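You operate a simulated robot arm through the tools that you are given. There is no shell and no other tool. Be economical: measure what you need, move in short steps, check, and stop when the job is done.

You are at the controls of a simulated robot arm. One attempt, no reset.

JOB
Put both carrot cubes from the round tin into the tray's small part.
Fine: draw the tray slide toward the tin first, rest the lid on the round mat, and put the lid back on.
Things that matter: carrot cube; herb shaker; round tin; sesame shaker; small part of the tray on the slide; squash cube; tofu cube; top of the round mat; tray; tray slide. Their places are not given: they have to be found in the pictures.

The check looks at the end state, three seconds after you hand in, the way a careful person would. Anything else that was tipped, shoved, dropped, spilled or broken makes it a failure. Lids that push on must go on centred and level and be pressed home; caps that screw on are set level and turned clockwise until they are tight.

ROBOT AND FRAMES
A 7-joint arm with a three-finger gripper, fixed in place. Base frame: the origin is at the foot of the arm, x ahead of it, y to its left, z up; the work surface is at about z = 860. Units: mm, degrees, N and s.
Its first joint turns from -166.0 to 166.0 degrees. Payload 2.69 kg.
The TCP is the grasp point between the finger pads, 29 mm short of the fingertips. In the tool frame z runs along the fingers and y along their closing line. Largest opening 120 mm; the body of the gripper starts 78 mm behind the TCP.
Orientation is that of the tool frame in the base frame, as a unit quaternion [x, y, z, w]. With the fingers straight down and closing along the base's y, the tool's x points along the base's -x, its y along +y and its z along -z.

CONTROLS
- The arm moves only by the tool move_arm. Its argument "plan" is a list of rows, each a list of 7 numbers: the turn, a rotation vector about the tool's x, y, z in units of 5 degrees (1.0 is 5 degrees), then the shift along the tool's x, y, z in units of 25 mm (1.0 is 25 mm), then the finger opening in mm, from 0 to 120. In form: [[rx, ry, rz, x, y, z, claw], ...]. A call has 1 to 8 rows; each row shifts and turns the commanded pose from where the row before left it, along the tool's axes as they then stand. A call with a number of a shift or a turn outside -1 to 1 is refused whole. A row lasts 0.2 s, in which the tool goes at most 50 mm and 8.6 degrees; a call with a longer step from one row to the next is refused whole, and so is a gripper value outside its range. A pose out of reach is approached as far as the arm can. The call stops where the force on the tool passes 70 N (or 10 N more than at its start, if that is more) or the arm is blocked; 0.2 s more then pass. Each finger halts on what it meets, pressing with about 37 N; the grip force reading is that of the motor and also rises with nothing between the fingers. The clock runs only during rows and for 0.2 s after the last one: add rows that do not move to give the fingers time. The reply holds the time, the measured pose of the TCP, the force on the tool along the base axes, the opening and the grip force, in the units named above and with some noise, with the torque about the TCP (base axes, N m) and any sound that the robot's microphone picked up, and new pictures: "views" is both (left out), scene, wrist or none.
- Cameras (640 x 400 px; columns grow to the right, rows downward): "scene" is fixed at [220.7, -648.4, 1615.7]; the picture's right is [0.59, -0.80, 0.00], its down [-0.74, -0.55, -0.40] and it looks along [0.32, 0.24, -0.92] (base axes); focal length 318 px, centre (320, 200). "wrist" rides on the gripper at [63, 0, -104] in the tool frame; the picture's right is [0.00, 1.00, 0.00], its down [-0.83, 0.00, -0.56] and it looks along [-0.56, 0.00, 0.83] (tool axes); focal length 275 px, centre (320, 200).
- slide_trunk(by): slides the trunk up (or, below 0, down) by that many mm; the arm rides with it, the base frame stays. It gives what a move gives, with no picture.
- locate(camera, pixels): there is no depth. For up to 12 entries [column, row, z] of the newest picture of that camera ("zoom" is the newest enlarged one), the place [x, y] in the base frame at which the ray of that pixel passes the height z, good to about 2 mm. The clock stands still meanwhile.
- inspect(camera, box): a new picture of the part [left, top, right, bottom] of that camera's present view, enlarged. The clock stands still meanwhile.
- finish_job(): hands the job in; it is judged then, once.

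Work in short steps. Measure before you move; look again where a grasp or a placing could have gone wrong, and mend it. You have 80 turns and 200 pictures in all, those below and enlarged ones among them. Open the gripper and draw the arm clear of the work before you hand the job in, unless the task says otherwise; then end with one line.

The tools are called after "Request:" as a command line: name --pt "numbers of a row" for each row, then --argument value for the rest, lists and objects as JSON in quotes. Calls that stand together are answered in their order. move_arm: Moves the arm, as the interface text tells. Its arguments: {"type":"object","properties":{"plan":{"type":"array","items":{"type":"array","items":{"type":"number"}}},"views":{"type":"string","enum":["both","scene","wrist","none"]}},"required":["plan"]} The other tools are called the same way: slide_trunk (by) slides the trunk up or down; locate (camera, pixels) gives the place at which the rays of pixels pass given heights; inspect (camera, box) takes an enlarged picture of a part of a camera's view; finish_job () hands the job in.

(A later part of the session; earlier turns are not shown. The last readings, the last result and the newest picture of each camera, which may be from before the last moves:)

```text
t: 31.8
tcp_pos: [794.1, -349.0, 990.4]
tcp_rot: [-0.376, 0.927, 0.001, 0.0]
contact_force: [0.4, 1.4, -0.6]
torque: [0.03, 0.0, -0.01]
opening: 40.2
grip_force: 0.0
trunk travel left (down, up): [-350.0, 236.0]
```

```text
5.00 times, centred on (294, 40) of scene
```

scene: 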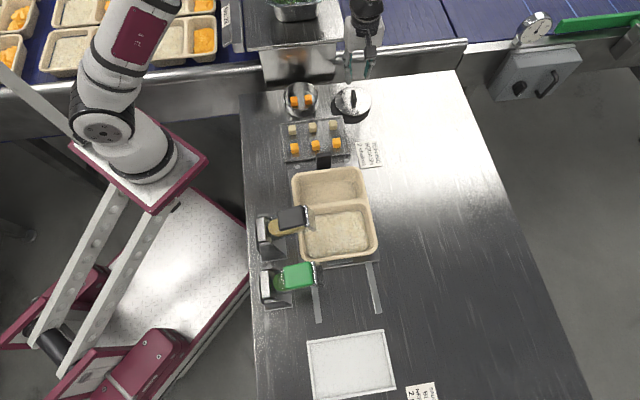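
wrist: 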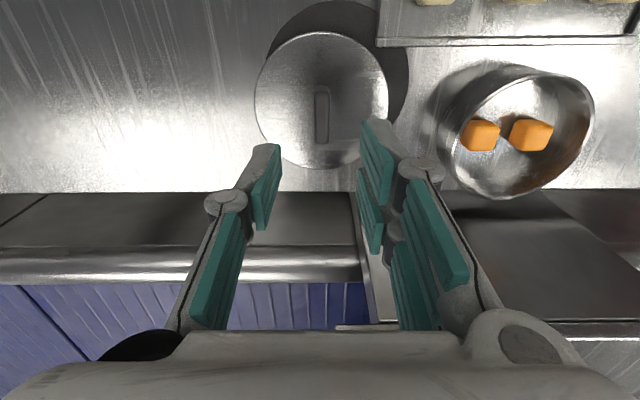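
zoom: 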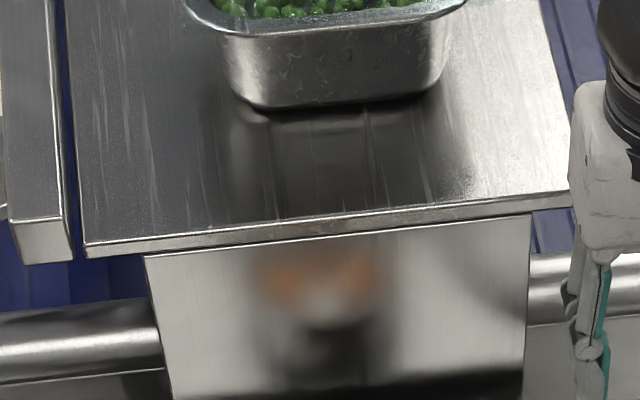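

The stand rises to z≈1000 only 62 mm behind the tin centre, so I'll keep the present yaw: the body stays parallel to the stand and the fingers close along the line of the two cubes. I'll move back over the tin for a close look.

Request:
move_arm --pt "0 0 0 -0.1 0.7 0 40" --pt "0 0 0 -0.1 0.9 0 40" --pt "0 0 0 -0.1 0.9 0 40" --pt "0 0 0 -0.1 0.9 0 30" --pt "0 0 0 -0.1 0.9 0 29" --pt "0 0 0 -0.1 0.9 0 29" --pt "0 0 0 -0.155 0.85 0 29" --pt "0 0 0 0 0 0 29"

Request:
inspect --camera "wrist" --box '[224, 20, 416, 170]'

Request:
inspect --camera "scene" --box '[270, 70, 334, 120]'

```text
t: 33.6
tcp_pos: [701.4, -227.5, 991.9]
tcp_rot: [-0.376, 0.926, 0.0, 0.0]
contact_force: [0.3, 0.9, -0.5]
torque: [-0.01, 0.01, 0.0]
opening: 29.2
grip_force: 0.1
trunk travel left (down, up): [-350.0, 236.0]
```

scene: 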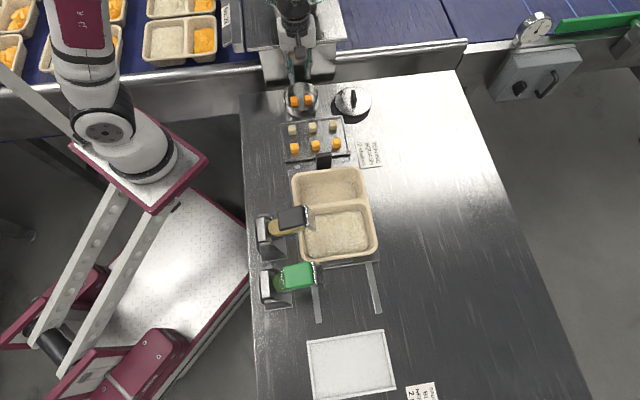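
wrist: 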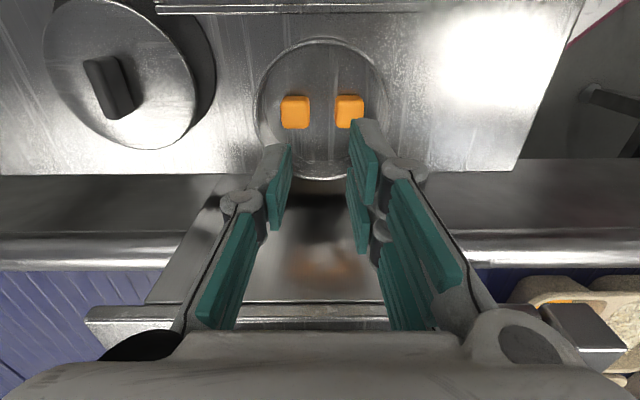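

```text
2.67 times, centred on (320, 95) of wrist
```

zoom: 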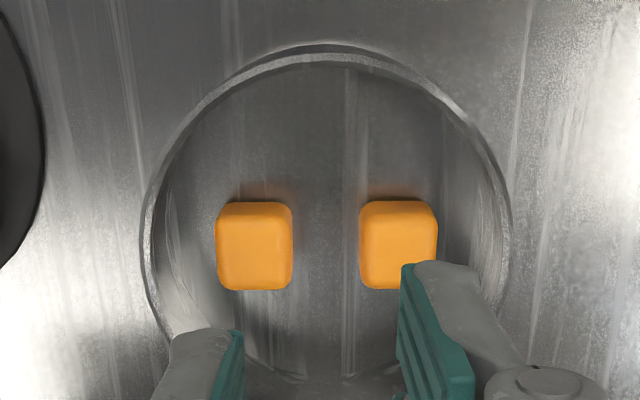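

```text
8.00 times, centred on (302, 95) of scene
```

zoom: 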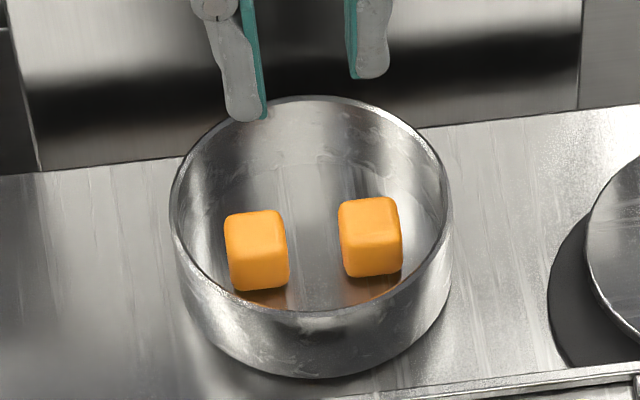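

Cubes: left centre wrist col 295.3, right 349.4, about 22 mm each and symmetric about the tin centre. I'll get their along-x extents with locate.

Request:
locate --camera "wrist" --pixels '[[295.3, 128.7, 885], [295.3, 95.7, 863], [295.3, 112, 885], [349.4, 112, 885], [349.4, 128.7, 885], [349.4, 95.7, 863]]'

Request:
locate --camera "scene" --pixels '[[293.7, 98.4, 885], [308, 96.8, 885], [293.9, 105.8, 863], [308.3, 104.2, 863], [301, 93.5, 895]]'

```text
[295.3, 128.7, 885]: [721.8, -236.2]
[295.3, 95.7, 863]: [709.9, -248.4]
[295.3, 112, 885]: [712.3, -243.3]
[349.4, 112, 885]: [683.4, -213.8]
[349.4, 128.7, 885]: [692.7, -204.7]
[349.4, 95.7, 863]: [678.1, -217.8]
```

```text
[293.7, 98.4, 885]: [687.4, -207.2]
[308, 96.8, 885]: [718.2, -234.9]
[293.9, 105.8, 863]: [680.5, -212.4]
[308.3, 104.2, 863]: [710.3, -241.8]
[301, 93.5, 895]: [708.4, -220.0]
```

Both cubes sit at the TCP's x line. I'll shift −19.6 mm along tool y for the left cube and descend to just above the rim to check.

Request:
move_arm --pt "0 0 0 0 -0.4 0 29" --pt "0 0 0 0 -0.384 0.4 29" --pt "0 0 0 0 0 0.8 29" --pt "0 0 0 0 0 0.8 29" --pt "0 0 0 0 0 0.4 29" --pt "0 0 0 0 0 0 29"

Request:
inspect --camera "wrist" --box '[240, 80, 432, 230]'

Request:
inspect --camera "scene" --box '[270, 70, 334, 120]'

```text
t: 35.0
tcp_pos: [714.7, -240.9, 930.6]
tcp_rot: [-0.376, 0.926, 0.0, 0.0]
contact_force: [-0.2, 0.9, -0.3]
torque: [0.03, 0.01, 0.0]
opening: 29.1
grip_force: 0.1
trunk travel left (down, up): [-350.0, 236.0]
```

scene: 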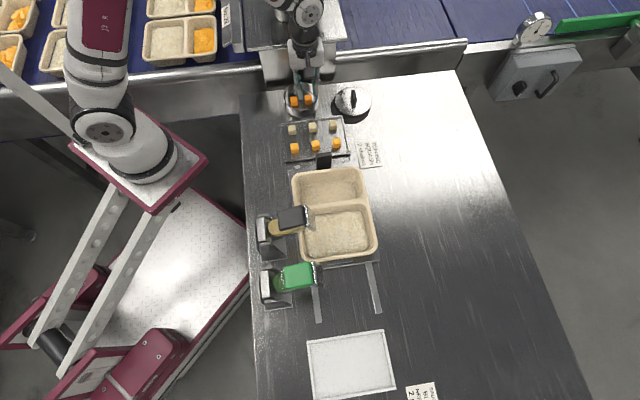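
wrist: 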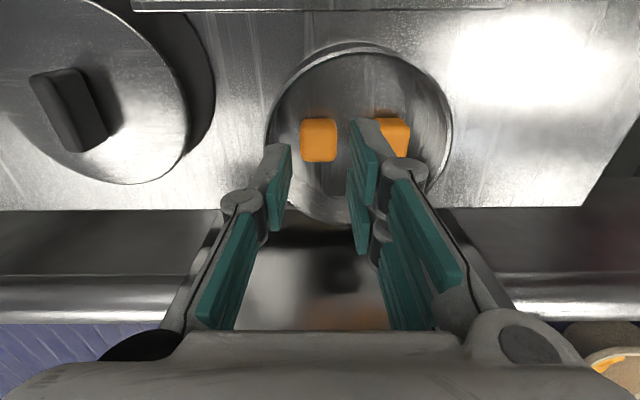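

```text
2.67 times, centred on (336, 155) of wrist
```

zoom: 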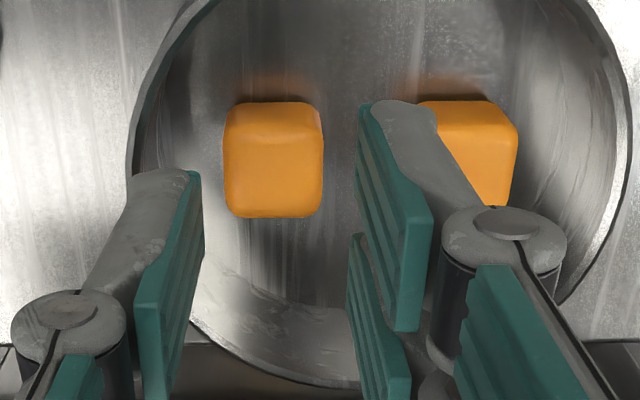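

```text
8.00 times, centred on (302, 95) of scene
```

zoom: 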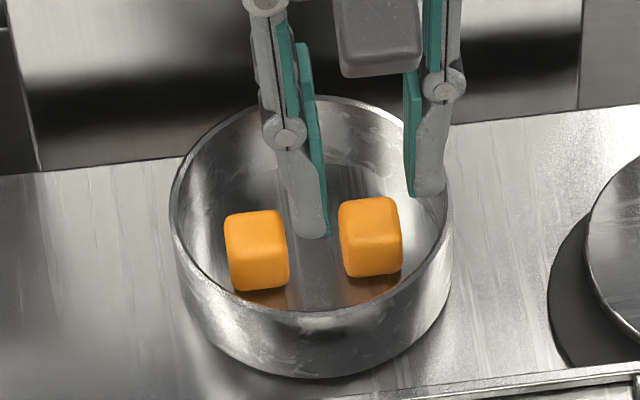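

The cube is about 0.9 mm off toward −y, and the outer finger is close to the rim. I'll narrow to 26 mm, shift −0.7 mm, and dip 12 mm while checking the force.

Request:
move_arm --pt "0 0 0 0 -0.028 0 26" --pt "0 0 0 0 0 0 26" --pt "0 0 0 0 0 0.16 26" --pt "0 0 0 0 0 0.16 26" --pt "0 0 0 0 0 0.16 26" --pt "0 0 0 0 0 0 26" --views "wrist"

Request:
inspect --camera "scene" --box '[280, 75, 328, 115]'

```text
t: 36.4
tcp_pos: [717.6, -243.4, 922.0]
tcp_rot: [-0.376, 0.927, -0.005, 0.003]
contact_force: [7.3, -10.7, 38.8]
torque: [-0.85, -0.74, -0.02]
opening: 37.6
grip_force: 6.5
trunk travel left (down, up): [-350.0, 236.0]
```

wrist: 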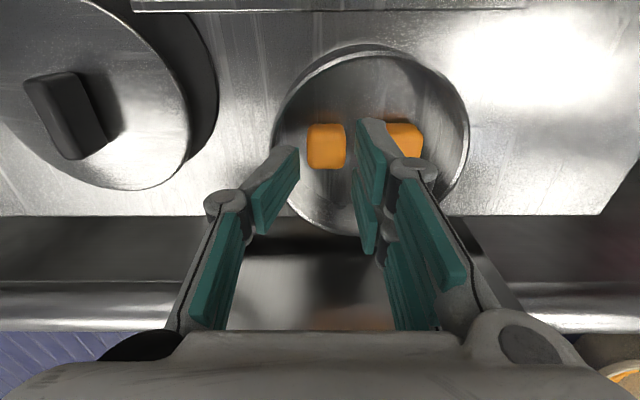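

```text
10.00 times, centred on (304, 95) of scene
```

zoom: 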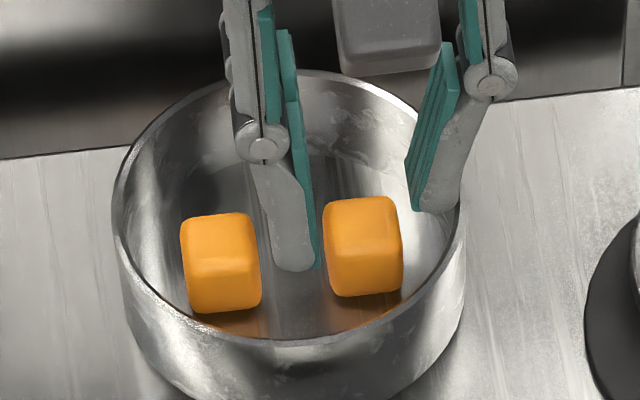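

The outer finger landed on the rim with 39 N. I'm backing straight up and checking the tin.

Request:
move_arm --pt "0 0 0 0 0 -0.3 26" --pt "0 0 0 0 0 -0.6 26" --pt "0 0 0 0 0 -1 26" --pt "0 0 0 0 0 -1 26" --pt "0 0 0 0 0 0 26" --views "wrist"

Request:
inspect --camera "scene" --box '[270, 70, 334, 120]'

```text
t: 37.6
tcp_pos: [712.4, -241.4, 991.2]
tcp_rot: [-0.376, 0.926, 0.0, 0.0]
contact_force: [0.1, 0.5, 0.3]
torque: [0.0, -0.01, -0.01]
opening: 26.0
grip_force: 0.1
trunk travel left (down, up): [-350.0, 236.0]
```

wrist: 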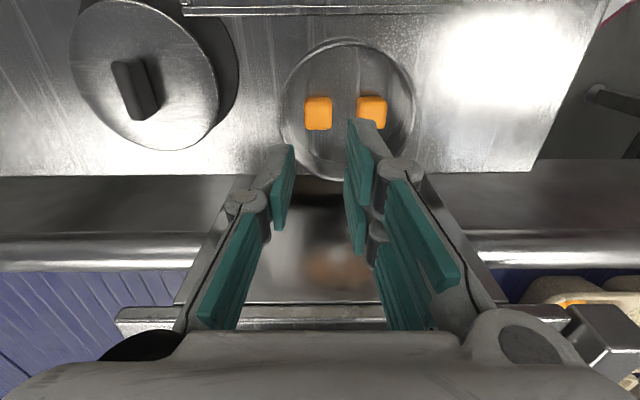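

```text
8.00 times, centred on (302, 95) of scene
```

zoom: 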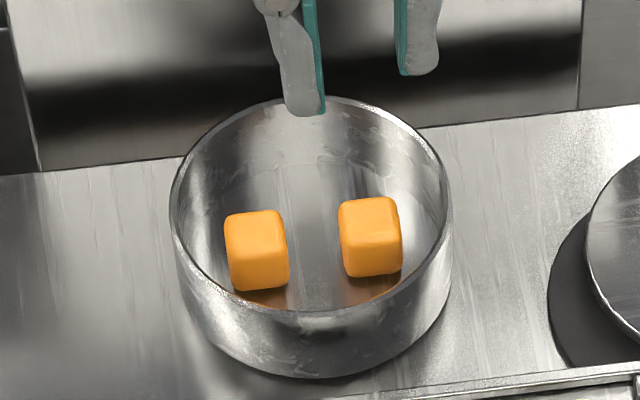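

The tin is unmoved, but there isn't room for the outer finger in this direction. I'll instead close along the slide direction with a 7° lean that keeps the gripper body off the stand. First rise and yaw +90°.

Request:
move_arm --pt "0 0 0 0 0 -1 40" --pt "0 0 0 0 0 -1 40" --pt "0 0 1 0 0 -1 40" --pt "0 0 1 0 0 -0.5 40" --pt "0 0 1 0 0 0 40" --pt "0 0 1 0 0 0 40" --pt "0 0 1 0 0 0 40" --pt "0 0 1 0 0 0 40" --views "none"

Request:
move_arm --pt "0 0 1 0 0 0 40" --pt "0 0 1 0 0 0 40" --pt "0 0 1 0 0 0 40" --pt "0 0 1 0 0 0 40" --pt "0 0 1 0 0 0 40" --pt "0 0 1 0 0 0 40" --pt "0 0 1 0 0 0 40" --pt "0 0 1 0 0 0 40" --views "none"

Request:
move_arm --pt "0 0 1 0 0 0 40" --pt "0 0 1 0 0 0 40" --pt "0 0 1 0 0 0 40" --pt "0 0 1 0 0 0 32" --pt "-1 0 0 0 0 0 32" --pt "-0.4 0 0 0 0 0 32" --pt "0 0 0 0 0 0 32"

```text
t: 39.4
tcp_pos: [713.5, -241.7, 1078.2]
tcp_rot: [-0.123, 0.992, -0.001, -0.001]
contact_force: [0.6, -0.3, -0.5]
torque: [0.01, 0.01, 0.01]
opening: 39.9
grip_force: 0.0
trunk travel left (down, up): [-350.0, 236.0]
```

```text
t: 41.2
tcp_pos: [714.5, -242.0, 1078.3]
tcp_rot: [0.224, 0.975, -0.001, 0.0]
contact_force: [0.5, -0.1, -0.2]
torque: [0.0, -0.03, 0.03]
opening: 40.0
grip_force: 0.1
trunk travel left (down, up): [-350.0, 236.0]
```

```text
t: 42.8
tcp_pos: [715.0, -242.1, 1079.2]
tcp_rot: [0.388, 0.92, 0.055, 0.024]
contact_force: [0.1, -0.1, -0.7]
torque: [0.0, -0.02, 0.02]
opening: 32.3
grip_force: 0.1
trunk travel left (down, up): [-350.0, 236.0]
```

scene: 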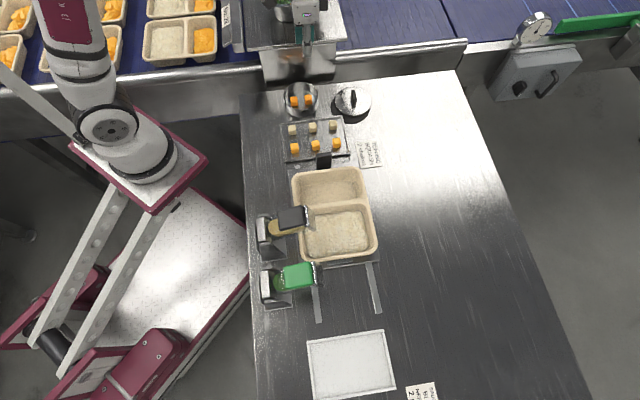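
wrist: 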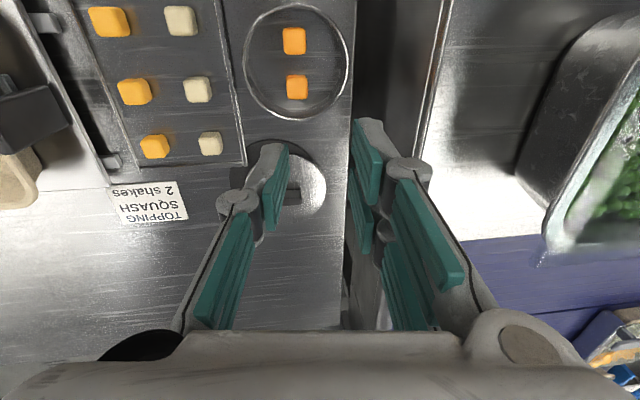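

The tilt is as intended: tool z leans to +s by 6.9°. Descending vertically to z≈960 above the mat-side cube for a check.

Request:
move_arm --pt "0 0 0 0 -0.11 0.8 32" --pt "0 0 0 0 -0.11 0.8 32" --pt "0 0 0 0 -0.11 0.8 32" --pt "0 0 0 0 -0.11 0.8 32" --pt "0 0 0 0 -0.11 0.8 32" --pt "0 0 0 0 -0.1 0.73 32" --pt "0 0 0 0 0 0 32"

Request:
inspect --camera "wrist" --box '[220, 30, 444, 200]'

Request:
inspect --camera "scene" --box '[262, 40, 342, 120]'

```text
t: 44.4
tcp_pos: [712.4, -242.2, 958.0]
tcp_rot: [0.388, 0.919, 0.056, 0.024]
contact_force: [0.1, -0.2, 0.0]
torque: [0.02, 0.02, 0.02]
opening: 32.1
grip_force: 0.0
trunk travel left (down, up): [-350.0, 236.0]
```

scene: 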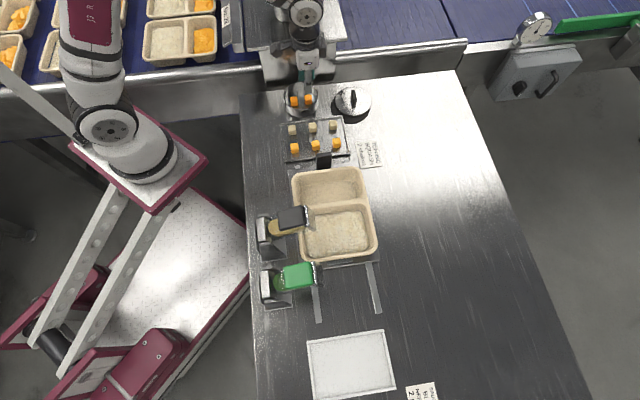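
wrist: 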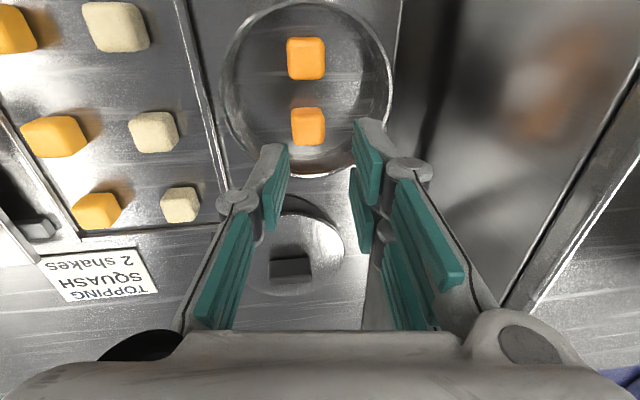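

```text
2.35 times, centred on (332, 115) of wrist
```

zoom: 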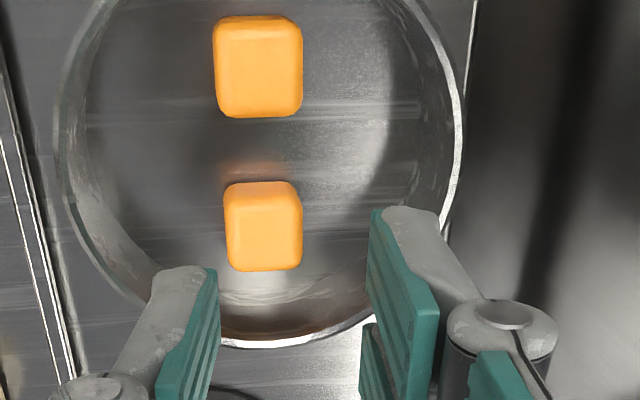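

```text
5.00 times, centred on (302, 80) of scene
```

zoom: 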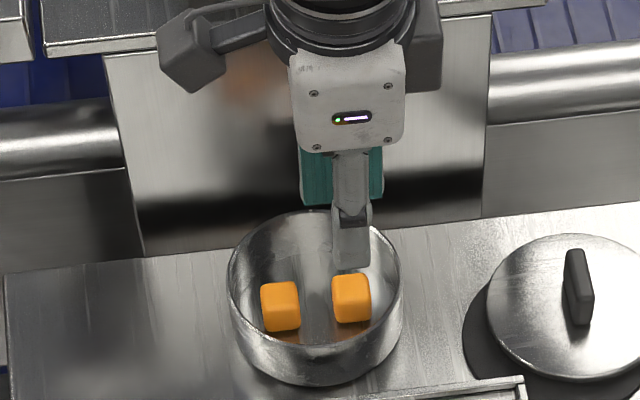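

Cube A is at wrist col 307, consistent with the tilt geometry. I'll descend 44 mm vertically with opening 30 and check the force.

Request:
move_arm --pt "0 0 0 -0.04 -0.08 0.4 30" --pt "0 0 0 0 -0.055 0.4 30" --pt "0 0 0 0 -0.055 0.3 30" --pt "0 0 0 0 -0.035 0.25 30" --pt "0 0 0 0 -0.03 0.2 30" --pt "0 0 0 0 -0.03 0.2 30" --pt "0 0 0 0 0 0 30" --views "wrist"

Request:
inspect --camera "scene" --box '[270, 65, 334, 115]'

```text
t: 46.0
tcp_pos: [714.3, -243.0, 918.7]
tcp_rot: [0.388, 0.92, 0.057, 0.027]
contact_force: [2.8, 10.2, 37.2]
torque: [0.43, -1.19, 0.27]
opening: 44.8
grip_force: 9.0
trunk travel left (down, up): [-350.0, 236.0]
```

wrist: 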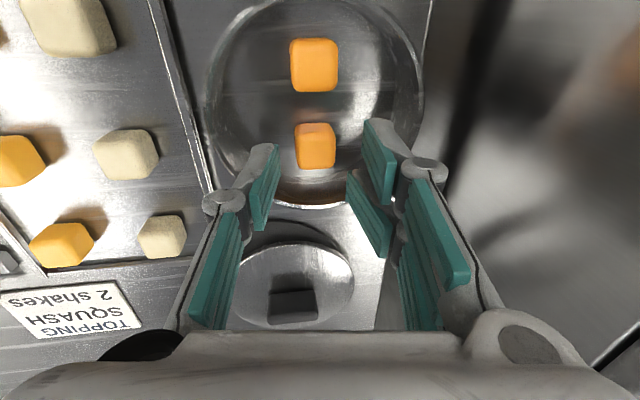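

```text
8.00 times, centred on (302, 90) of scene
```

zoom: 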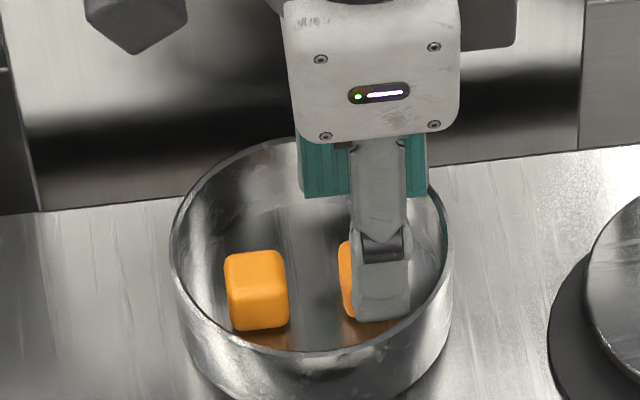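

The forked +y finger (about 44 mm wide across its two prongs) landed on the rim with 37 N. I'm backing straight up and checking. Next time I'll offset the grip toward the tin centre so the fork fits the chord.

Request:
move_arm --pt "0 0 0 0 0.05 -0.4 30" --pt "0 0 0 0 0.072 -0.6 30" --pt "0 0 0 0 0.072 -0.6 30" --pt "0 0 0 0 0.0 0 27" --pt "0 0 0 0 0.0 0 27" --views "wrist"

Request:
inspect --camera "wrist" --box '[200, 20, 424, 180]'

Request:
inspect --camera "scene" --box '[270, 65, 334, 115]'

```text
t: 47.2
tcp_pos: [711.9, -244.4, 955.0]
tcp_rot: [0.388, 0.92, 0.057, 0.024]
contact_force: [0.1, -0.6, 0.4]
torque: [0.05, 0.01, -0.03]
opening: 26.9
grip_force: 0.0
trunk travel left (down, up): [-350.0, 236.0]
```

wrist: 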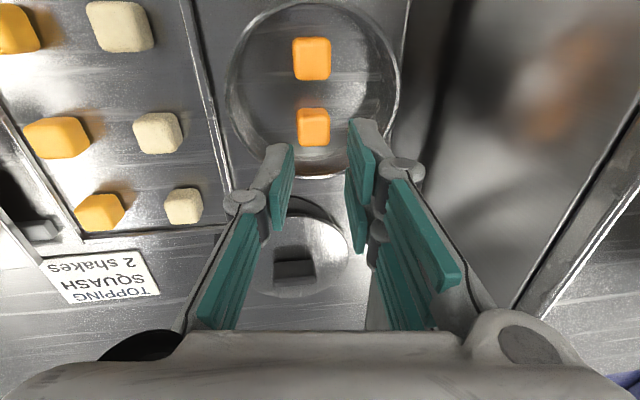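

```text
2.50 times, centred on (312, 100) of wrist
```

zoom: 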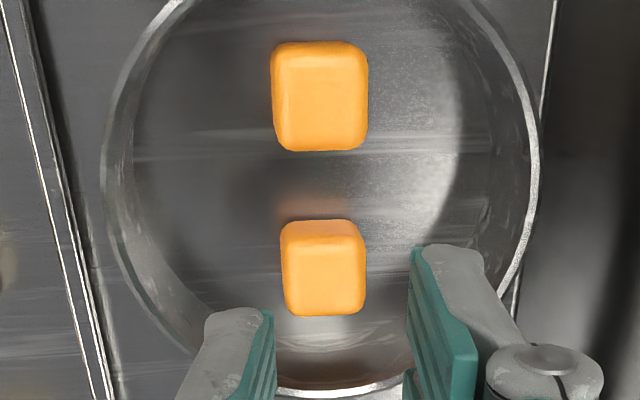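

```text
8.00 times, centred on (302, 90) of scene
```

zoom: 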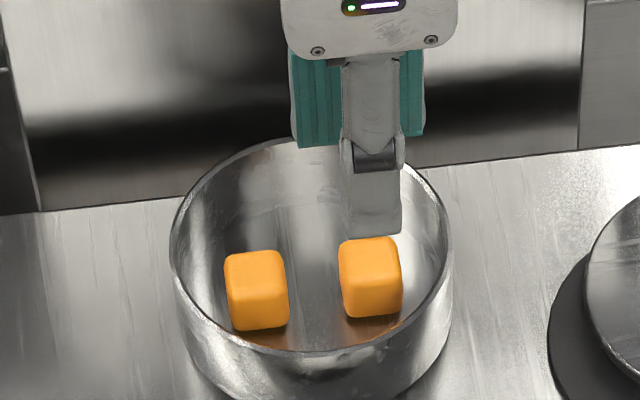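

Nothing was disturbed. I'll shift +3.3 mm in x toward the tin centre and −1 mm bias in y, with opening 27, then descend 44 mm vertically.

Request:
move_arm --pt "0 0 0 0.133 -0.05 0.4 27" --pt "0 0 0 0 -0.045 0.4 27" --pt "0 0 0 0 -0.04 0.3 27" --pt "0 0 0 0 -0.03 0.25 27" --pt "0 0 0 0 -0.02 0.2 27" --pt "0 0 0 0 -0.02 0.2 27" --pt "0 0 0 0 0 0 27" --views "wrist"

Request:
inspect --camera "scene" --box '[270, 65, 334, 115]'

```text
t: 48.6
tcp_pos: [711.8, -238.2, 919.9]
tcp_rot: [0.384, 0.921, 0.058, 0.03]
contact_force: [-8.2, 15.8, 29.3]
torque: [0.33, -0.66, 0.46]
opening: 34.9
grip_force: 4.8
trunk travel left (down, up): [-350.0, 236.0]
stopped in row 7: the force on the tool passed its limit at 76 N (the readings are from after the stop); the commanded pose is now the measured one
```

wrist: 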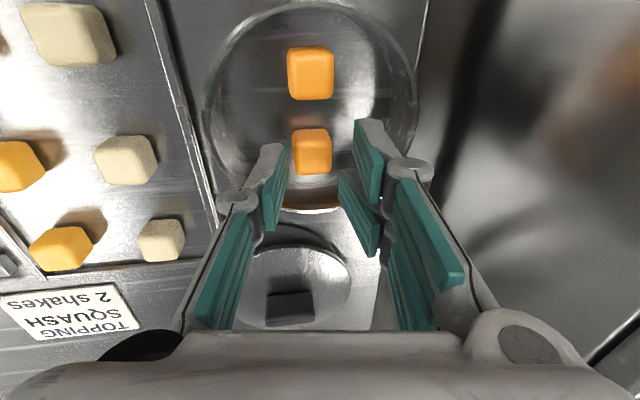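

```text
8.00 times, centred on (302, 90) of scene
```

zoom: 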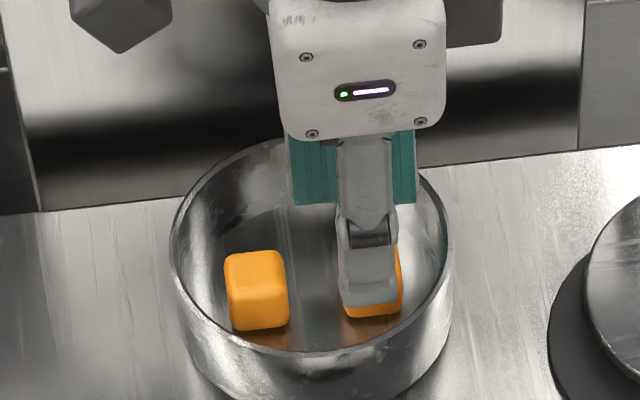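

The fork is still touching the rim: its effective thickness is about 15 mm. I'll back up again and approach nearer the tin centre, pinch the cube with one prong and drag it inward, then regrip it centred.

Request:
move_arm --pt "0 0 0 0 0.05 -0.4 27" --pt "0 0 0 0 0.08 -0.6 27" --pt "0 0 0 0 0.08 -0.6 27" --pt "0 0 0 0 0.0 0 27" --pt "0 0 0 0 0 0 27" --views "wrist"

Request:
inspect --camera "wrist" --box '[200, 0, 424, 180]'

Request:
inspect --camera "scene" --box '[270, 65, 334, 115]'

```text
t: 49.8
tcp_pos: [711.4, -242.7, 957.5]
tcp_rot: [0.388, 0.919, 0.057, 0.029]
contact_force: [1.1, 0.1, 0.3]
torque: [0.0, -0.01, 0.04]
opening: 26.9
grip_force: 0.1
trunk travel left (down, up): [-350.0, 236.0]
```

wrist: 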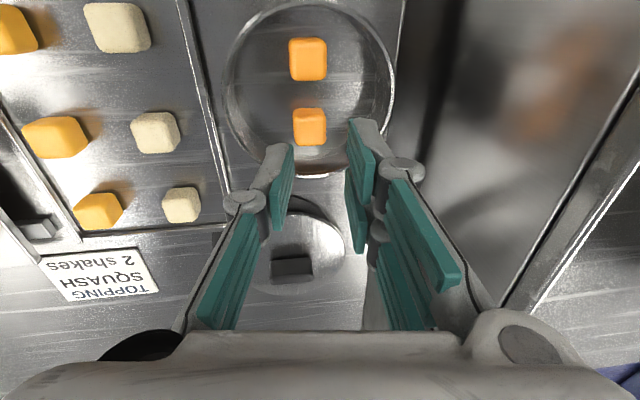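

```text
2.22 times, centred on (312, 90) of wrist
```

zoom: 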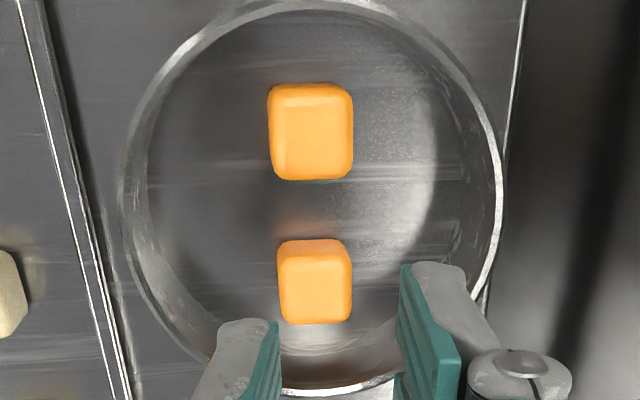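

```text
8.00 times, centred on (302, 90) of scene
```

zoom: 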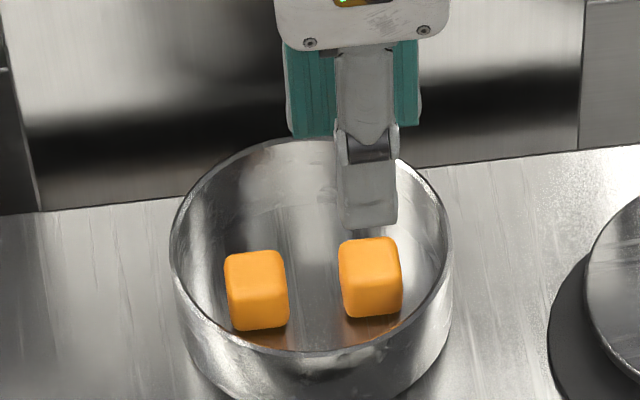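

All is still in place. The TCP is at u≈19.9 and the cube at ≈20.7, so I'll shift +6.9 mm toward the tin centre (fork fully inside the chord) and descend 44 mm.

Request:
move_arm --pt "0 0 0 0.274 -0.09 0 27" --pt "0 0 0 0 -0.06 0.4 27" --pt "0 0 0 0 -0.06 0.4 27" --pt "0 0 0 0 -0.04 0.3 27" --pt "0 0 0 0 -0.03 0.25 27" --pt "0 0 0 0 -0.025 0.2 27" --pt "0 0 0 0 -0.025 0.2 27" --pt "0 0 0 0 0 0 27" --views "wrist"

Request:
inspect --camera "scene" --box '[270, 65, 334, 115]'

```text
t: 51.6
tcp_pos: [705.7, -239.4, 913.2]
tcp_rot: [0.388, 0.92, 0.057, 0.028]
contact_force: [-0.9, -0.4, -0.1]
torque: [-0.03, -0.02, 0.01]
opening: 27.1
grip_force: 0.0
trunk travel left (down, up): [-350.0, 236.0]
```

wrist: 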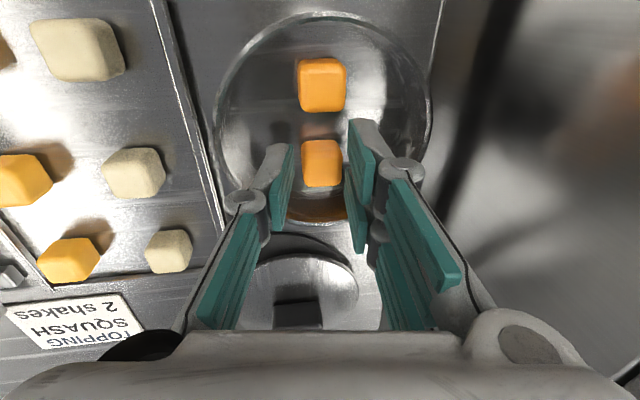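

```text
8.00 times, centred on (302, 90) of scene
```

zoom: 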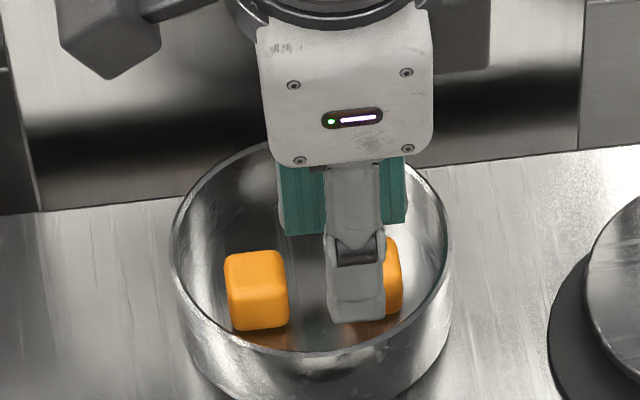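

It's inside the tin with no contact. Now descend the remaining 14 mm along the tool axis.

Request:
move_arm --pt "0 0 0 0 0 0.2 27" --pt "0 0 0 0 0 0.2 27" --pt "0 0 0 0 0 0.15 27" --pt "0 0 0 0 0 0 27" --views "wrist"

Request:
inspect --camera "wrist" --box '[220, 40, 444, 230]'

```text
t: 52.6
tcp_pos: [706.7, -239.0, 899.1]
tcp_rot: [0.388, 0.919, 0.058, 0.028]
contact_force: [0.4, -0.3, 0.3]
torque: [-0.03, 0.0, -0.01]
opening: 26.9
grip_force: 0.0
trunk travel left (down, up): [-350.0, 236.0]
```

wrist: 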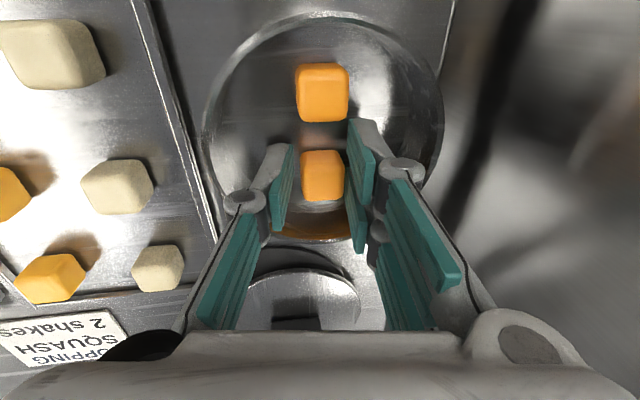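

```text
2.11 times, centred on (332, 135) of wrist
```

zoom: 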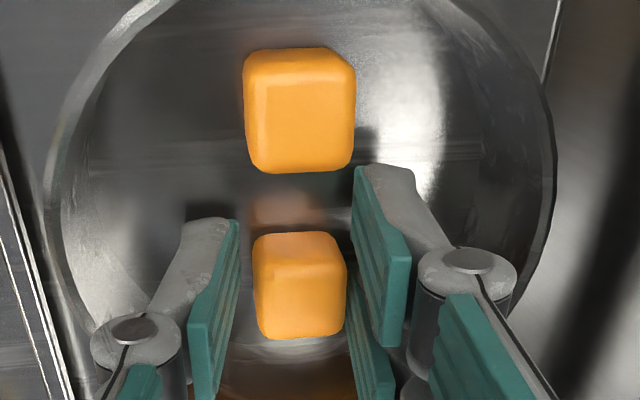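

The cube sits between the single finger and the near prong. Closing.

Request:
move_arm --pt "0 0 0 0 0 0 23" --pt "0 0 0 0 0 0 19" --pt "0 0 0 0 0 0 17" --pt "0 0 0 0 0 0 17" --views "wrist"

Request:
inspect --camera "wrist" --box '[220, 40, 444, 230]'

```text
t: 53.6
tcp_pos: [707.4, -238.7, 898.4]
tcp_rot: [0.387, 0.92, 0.057, 0.028]
contact_force: [-0.5, -0.4, 0.3]
torque: [0.02, 0.0, -0.02]
opening: 20.6
grip_force: 37.5
trunk travel left (down, up): [-350.0, 236.0]
```

wrist: 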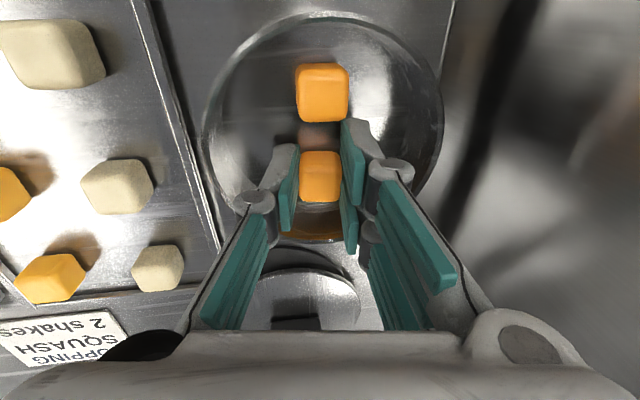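

```text
2.11 times, centred on (332, 135) of wrist
```

zoom: 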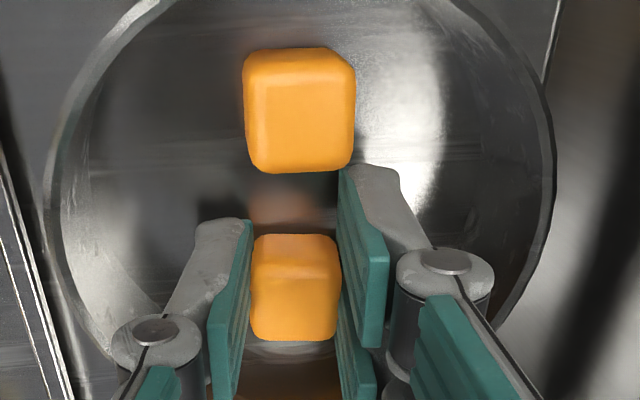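

The grip is firm at 20.6 mm with no rotation. I'll try lifting straight up, slowly.

Request:
move_arm --pt "0 0 0 0 0.02 -0.15 17" --pt "0 0 0 0 0.025 -0.2 17" --pt "0 0 0 0 0.04 -0.3 17" --pt "0 0 0 0 0.05 -0.4 17" --pt "0 0 0 0 0.065 -0.5 17" --pt "0 0 0 0 0.065 -0.5 17" --pt "0 0 0 0 0.065 -0.5 17" --pt "0 0 0 0 0 0 17"

Request:
inspect --camera "wrist" --box '[220, 40, 444, 230]'

```text
t: 55.4
tcp_pos: [706.6, -237.8, 964.0]
tcp_rot: [0.387, 0.92, 0.056, 0.029]
contact_force: [0.4, 0.0, -0.8]
torque: [-0.02, 0.03, -0.02]
opening: 19.9
grip_force: 37.0
trunk travel left (down, up): [-350.0, 236.0]
```

scene: 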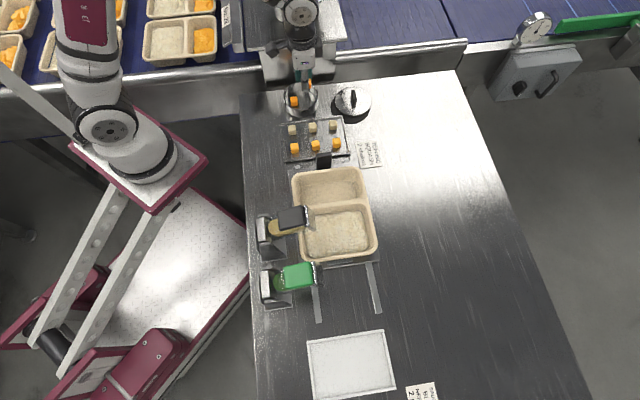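
wrist: 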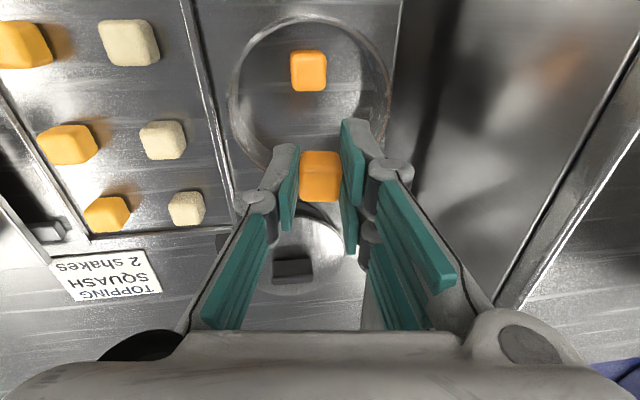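

```text
2.11 times, centred on (332, 135) of wrist
```

zoom: 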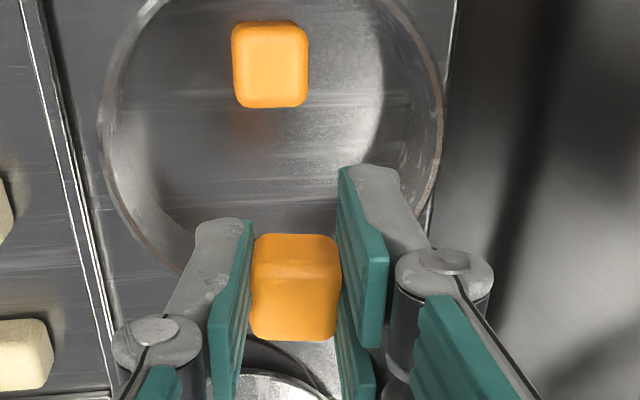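

The cube is lifted cleanly. Now I'll measure the small part of the tray for placing.

Request:
inspect --camera "scene" --box '[270, 150, 398, 230]'

Request:
locate --camera "scene" --pixels '[[331, 190, 870], [331, 190, 880], [331, 190, 910], [300, 175, 905], [360, 170, 905], [366, 202, 905], [305, 208, 905], [323.5, 160, 940]]'

```text
5.00 times, centred on (334, 190) of scene
```

zoom: 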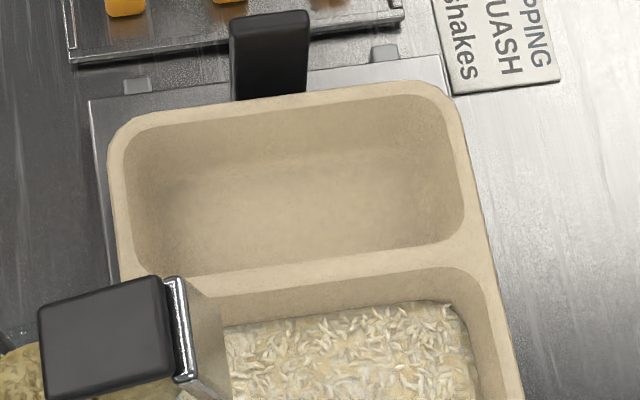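

```text
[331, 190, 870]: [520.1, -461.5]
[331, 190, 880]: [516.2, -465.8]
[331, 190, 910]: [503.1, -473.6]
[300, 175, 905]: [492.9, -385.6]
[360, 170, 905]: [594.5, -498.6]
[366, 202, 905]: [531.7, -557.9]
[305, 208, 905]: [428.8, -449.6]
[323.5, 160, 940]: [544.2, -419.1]
```

The compartment floor centre is about (516,-465). I'll rise, remove the tilt on the way, and carry the cube to (537,-487), one side of the small part.

Request:
move_arm --pt "0 0 0 0 0 -0.7 17" --pt "0 0 0 0 0 -0.8 17" --pt "0 0 0 0 0 -0.8 17" --pt "0 0 0 0 -0.4 -0.7 17" --pt "0.5 0 0 0 -0.8 0 17" --pt "0.5 0 0 0 -0.9 0 17" --pt "0.4 0 0 0 -0.9 0 17" --pt "0 0 0 -0.4 -0.9 0 17" --views "none"

Request:
move_arm --pt "0 0 0 -0.4 -0.9 0 17" --pt "0 0 0 -0.4 -0.9 0 17" --pt "0 0 0 -0.4 -0.9 0 17" --pt "0 0 0 -0.4 -0.9 0 17" --pt "0 0 0 -0.39 -0.9 0 17" --pt "0 0 0 0 -0.9 0 17" --pt "0 0 0 0 -0.8 0 17" --pt "0 0 0 0 -0.4 0 17"

```text
t: 57.2
tcp_pos: [636.9, -318.7, 1031.7]
tcp_rot: [0.387, 0.922, 0.001, 0.005]
contact_force: [0.4, 0.4, 0.2]
torque: [-0.02, 0.01, 0.01]
opening: 19.8
grip_force: 37.2
trunk travel left (down, up): [-350.0, 236.0]
```

```text
t: 59.0
tcp_pos: [552.6, -470.7, 1031.4]
tcp_rot: [0.387, 0.922, 0.001, 0.004]
contact_force: [-0.3, 0.6, 0.4]
torque: [-0.05, 0.03, -0.01]
opening: 19.7
grip_force: 37.3
trunk travel left (down, up): [-350.0, 236.0]
```

scene: 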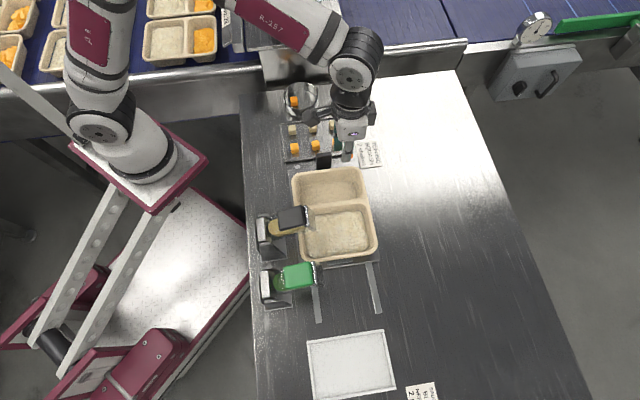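
wrist: 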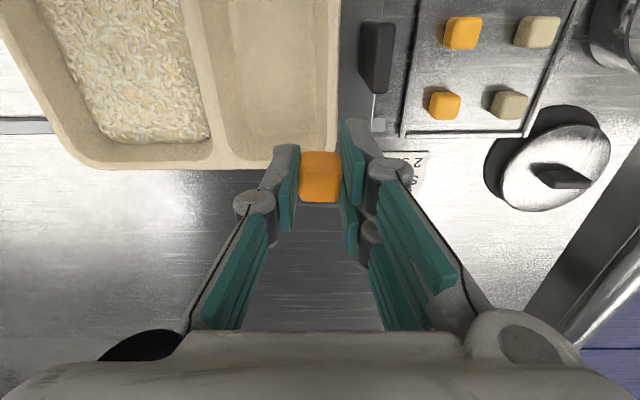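

I'll use the wrist view to refine the compartment's place (walls at cols ~210–330).

Request:
locate --camera "wrist" --pixels '[[270, 60, 872], [270, 100, 872], [330, 140, 905], [325, 60, 905], [205, 120, 905], [195, 60, 905], [337, 150, 905], [378, 75, 940], [250, 145, 890]]'

```text
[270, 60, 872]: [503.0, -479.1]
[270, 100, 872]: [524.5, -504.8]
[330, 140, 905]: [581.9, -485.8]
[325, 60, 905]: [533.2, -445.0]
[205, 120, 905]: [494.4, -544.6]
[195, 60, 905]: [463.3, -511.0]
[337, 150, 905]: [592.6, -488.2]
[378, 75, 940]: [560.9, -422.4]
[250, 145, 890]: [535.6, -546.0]
```

Let me enlarge the wrist view of the compartment to settle its edges.

Request:
inspect --camera "wrist" --box '[140, 0, 396, 170]'

```text
2.35 times, centred on (268, 85) of wrist
```

zoom: 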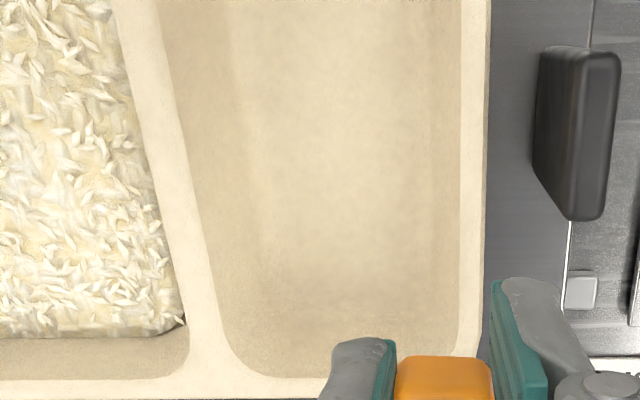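

Request:
locate --camera "zoom" --pixels '[[347, 240, 872], [340, 100, 872], [265, 250, 872], [430, 250, 872], [345, 320, 872], [460, 250, 905], [210, 250, 905], [345, 375, 905]]'

```text
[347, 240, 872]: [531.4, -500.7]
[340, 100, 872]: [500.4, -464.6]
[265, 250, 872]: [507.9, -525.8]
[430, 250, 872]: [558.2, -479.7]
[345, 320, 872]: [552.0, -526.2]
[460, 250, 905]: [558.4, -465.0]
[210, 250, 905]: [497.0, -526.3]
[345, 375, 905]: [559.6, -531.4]
```

The floor centre line is at s≈33. I'll target TCP (524,-492), shift there, and descend to z≈945.

Request:
move_arm --pt "0 0 0 0.1 -0.7 0 17" --pt "0 0 0 0.09 -0.71 0 17" --pt "0 0 0 0 0 0.8 17" --pt "0 0 0 0 0 0.8 17" --pt "0 0 0 0 0 0.8 17" --pt "0 0 0 0 0 0.6 17" --pt "0 0 0 0 0 0.4 17" --pt "0 0 0 0 0 0 17"

```text
t: 60.8
tcp_pos: [525.7, -491.8, 947.0]
tcp_rot: [0.389, 0.921, 0.001, 0.005]
contact_force: [0.3, -0.8, -0.7]
torque: [-0.01, -0.04, 0.0]
opening: 19.8
grip_force: 37.5
trunk travel left (down, up): [-350.0, 236.0]
```

scene: 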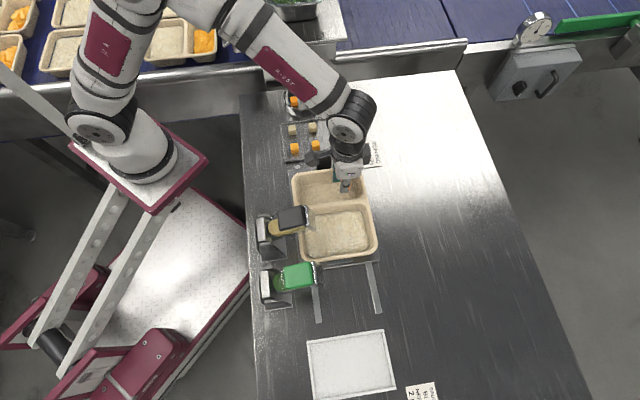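
wrist: 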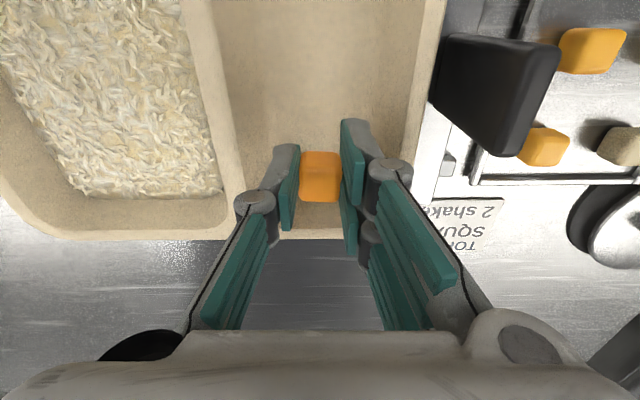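

It's well placed over the compartment. Descending to about 917, then in small contact steps.

Request:
move_arm --pt "0 0 0 0 0 0.5 17" --pt "0 0 0 0 0 0.4 17" --pt "0 0 0 0 0 0.3 17" --pt "0 0 0 0 0 0.15 17" --pt "0 0 0 0 0 0.1 17" --pt "0 0 0 0 0 0 17" --views "wrist"

```text
t: 62.2
tcp_pos: [526.5, -492.8, 911.7]
tcp_rot: [0.389, 0.921, -0.001, 0.007]
contact_force: [1.4, -2.8, 30.8]
torque: [-0.26, -0.18, -0.01]
opening: 19.9
grip_force: 37.3
trunk travel left (down, up): [-350.0, 236.0]
```

wrist: 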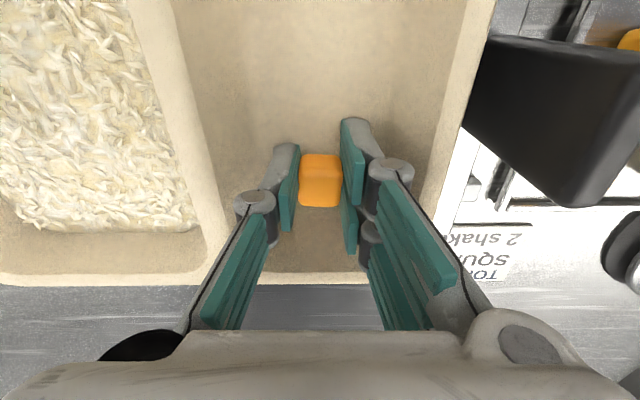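

Contact with 31 N on the compartment floor. I'll ease up 3 mm, open to 30 and rise.

Request:
move_arm --pt "0 0 0 0 0 -0.14 17" --pt "0 0 0 0 0 0 24" --pt "0 0 0 0 0 0 30" --pt "0 0 0 0 0 0 30" --pt "0 0 0 0 0 -0.4 30" --pt "0 0 0 0 0 -1 30" --pt "0 0 0 0 0 -1 30" --pt "0 0 0 0 0 -1 30"

```text
t: 64.0
tcp_pos: [526.7, -493.3, 997.4]
tcp_rot: [0.388, 0.922, 0.0, 0.005]
contact_force: [-0.5, -0.6, -0.5]
torque: [0.02, 0.01, -0.02]
opening: 30.1
grip_force: 0.0
trunk travel left (down, up): [-350.0, 236.0]
```

scene: 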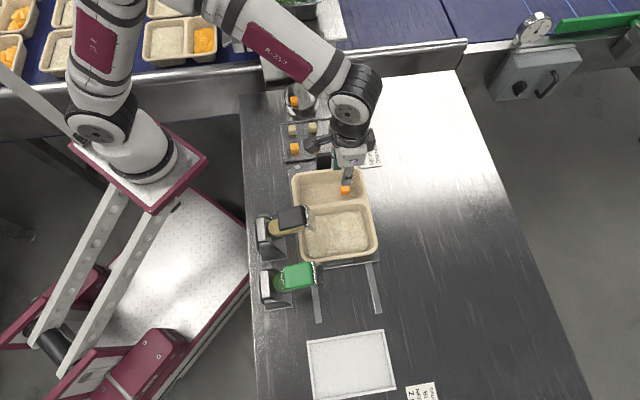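
wrist: 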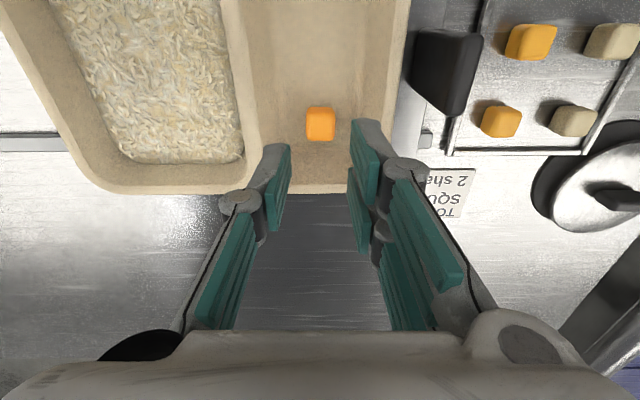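

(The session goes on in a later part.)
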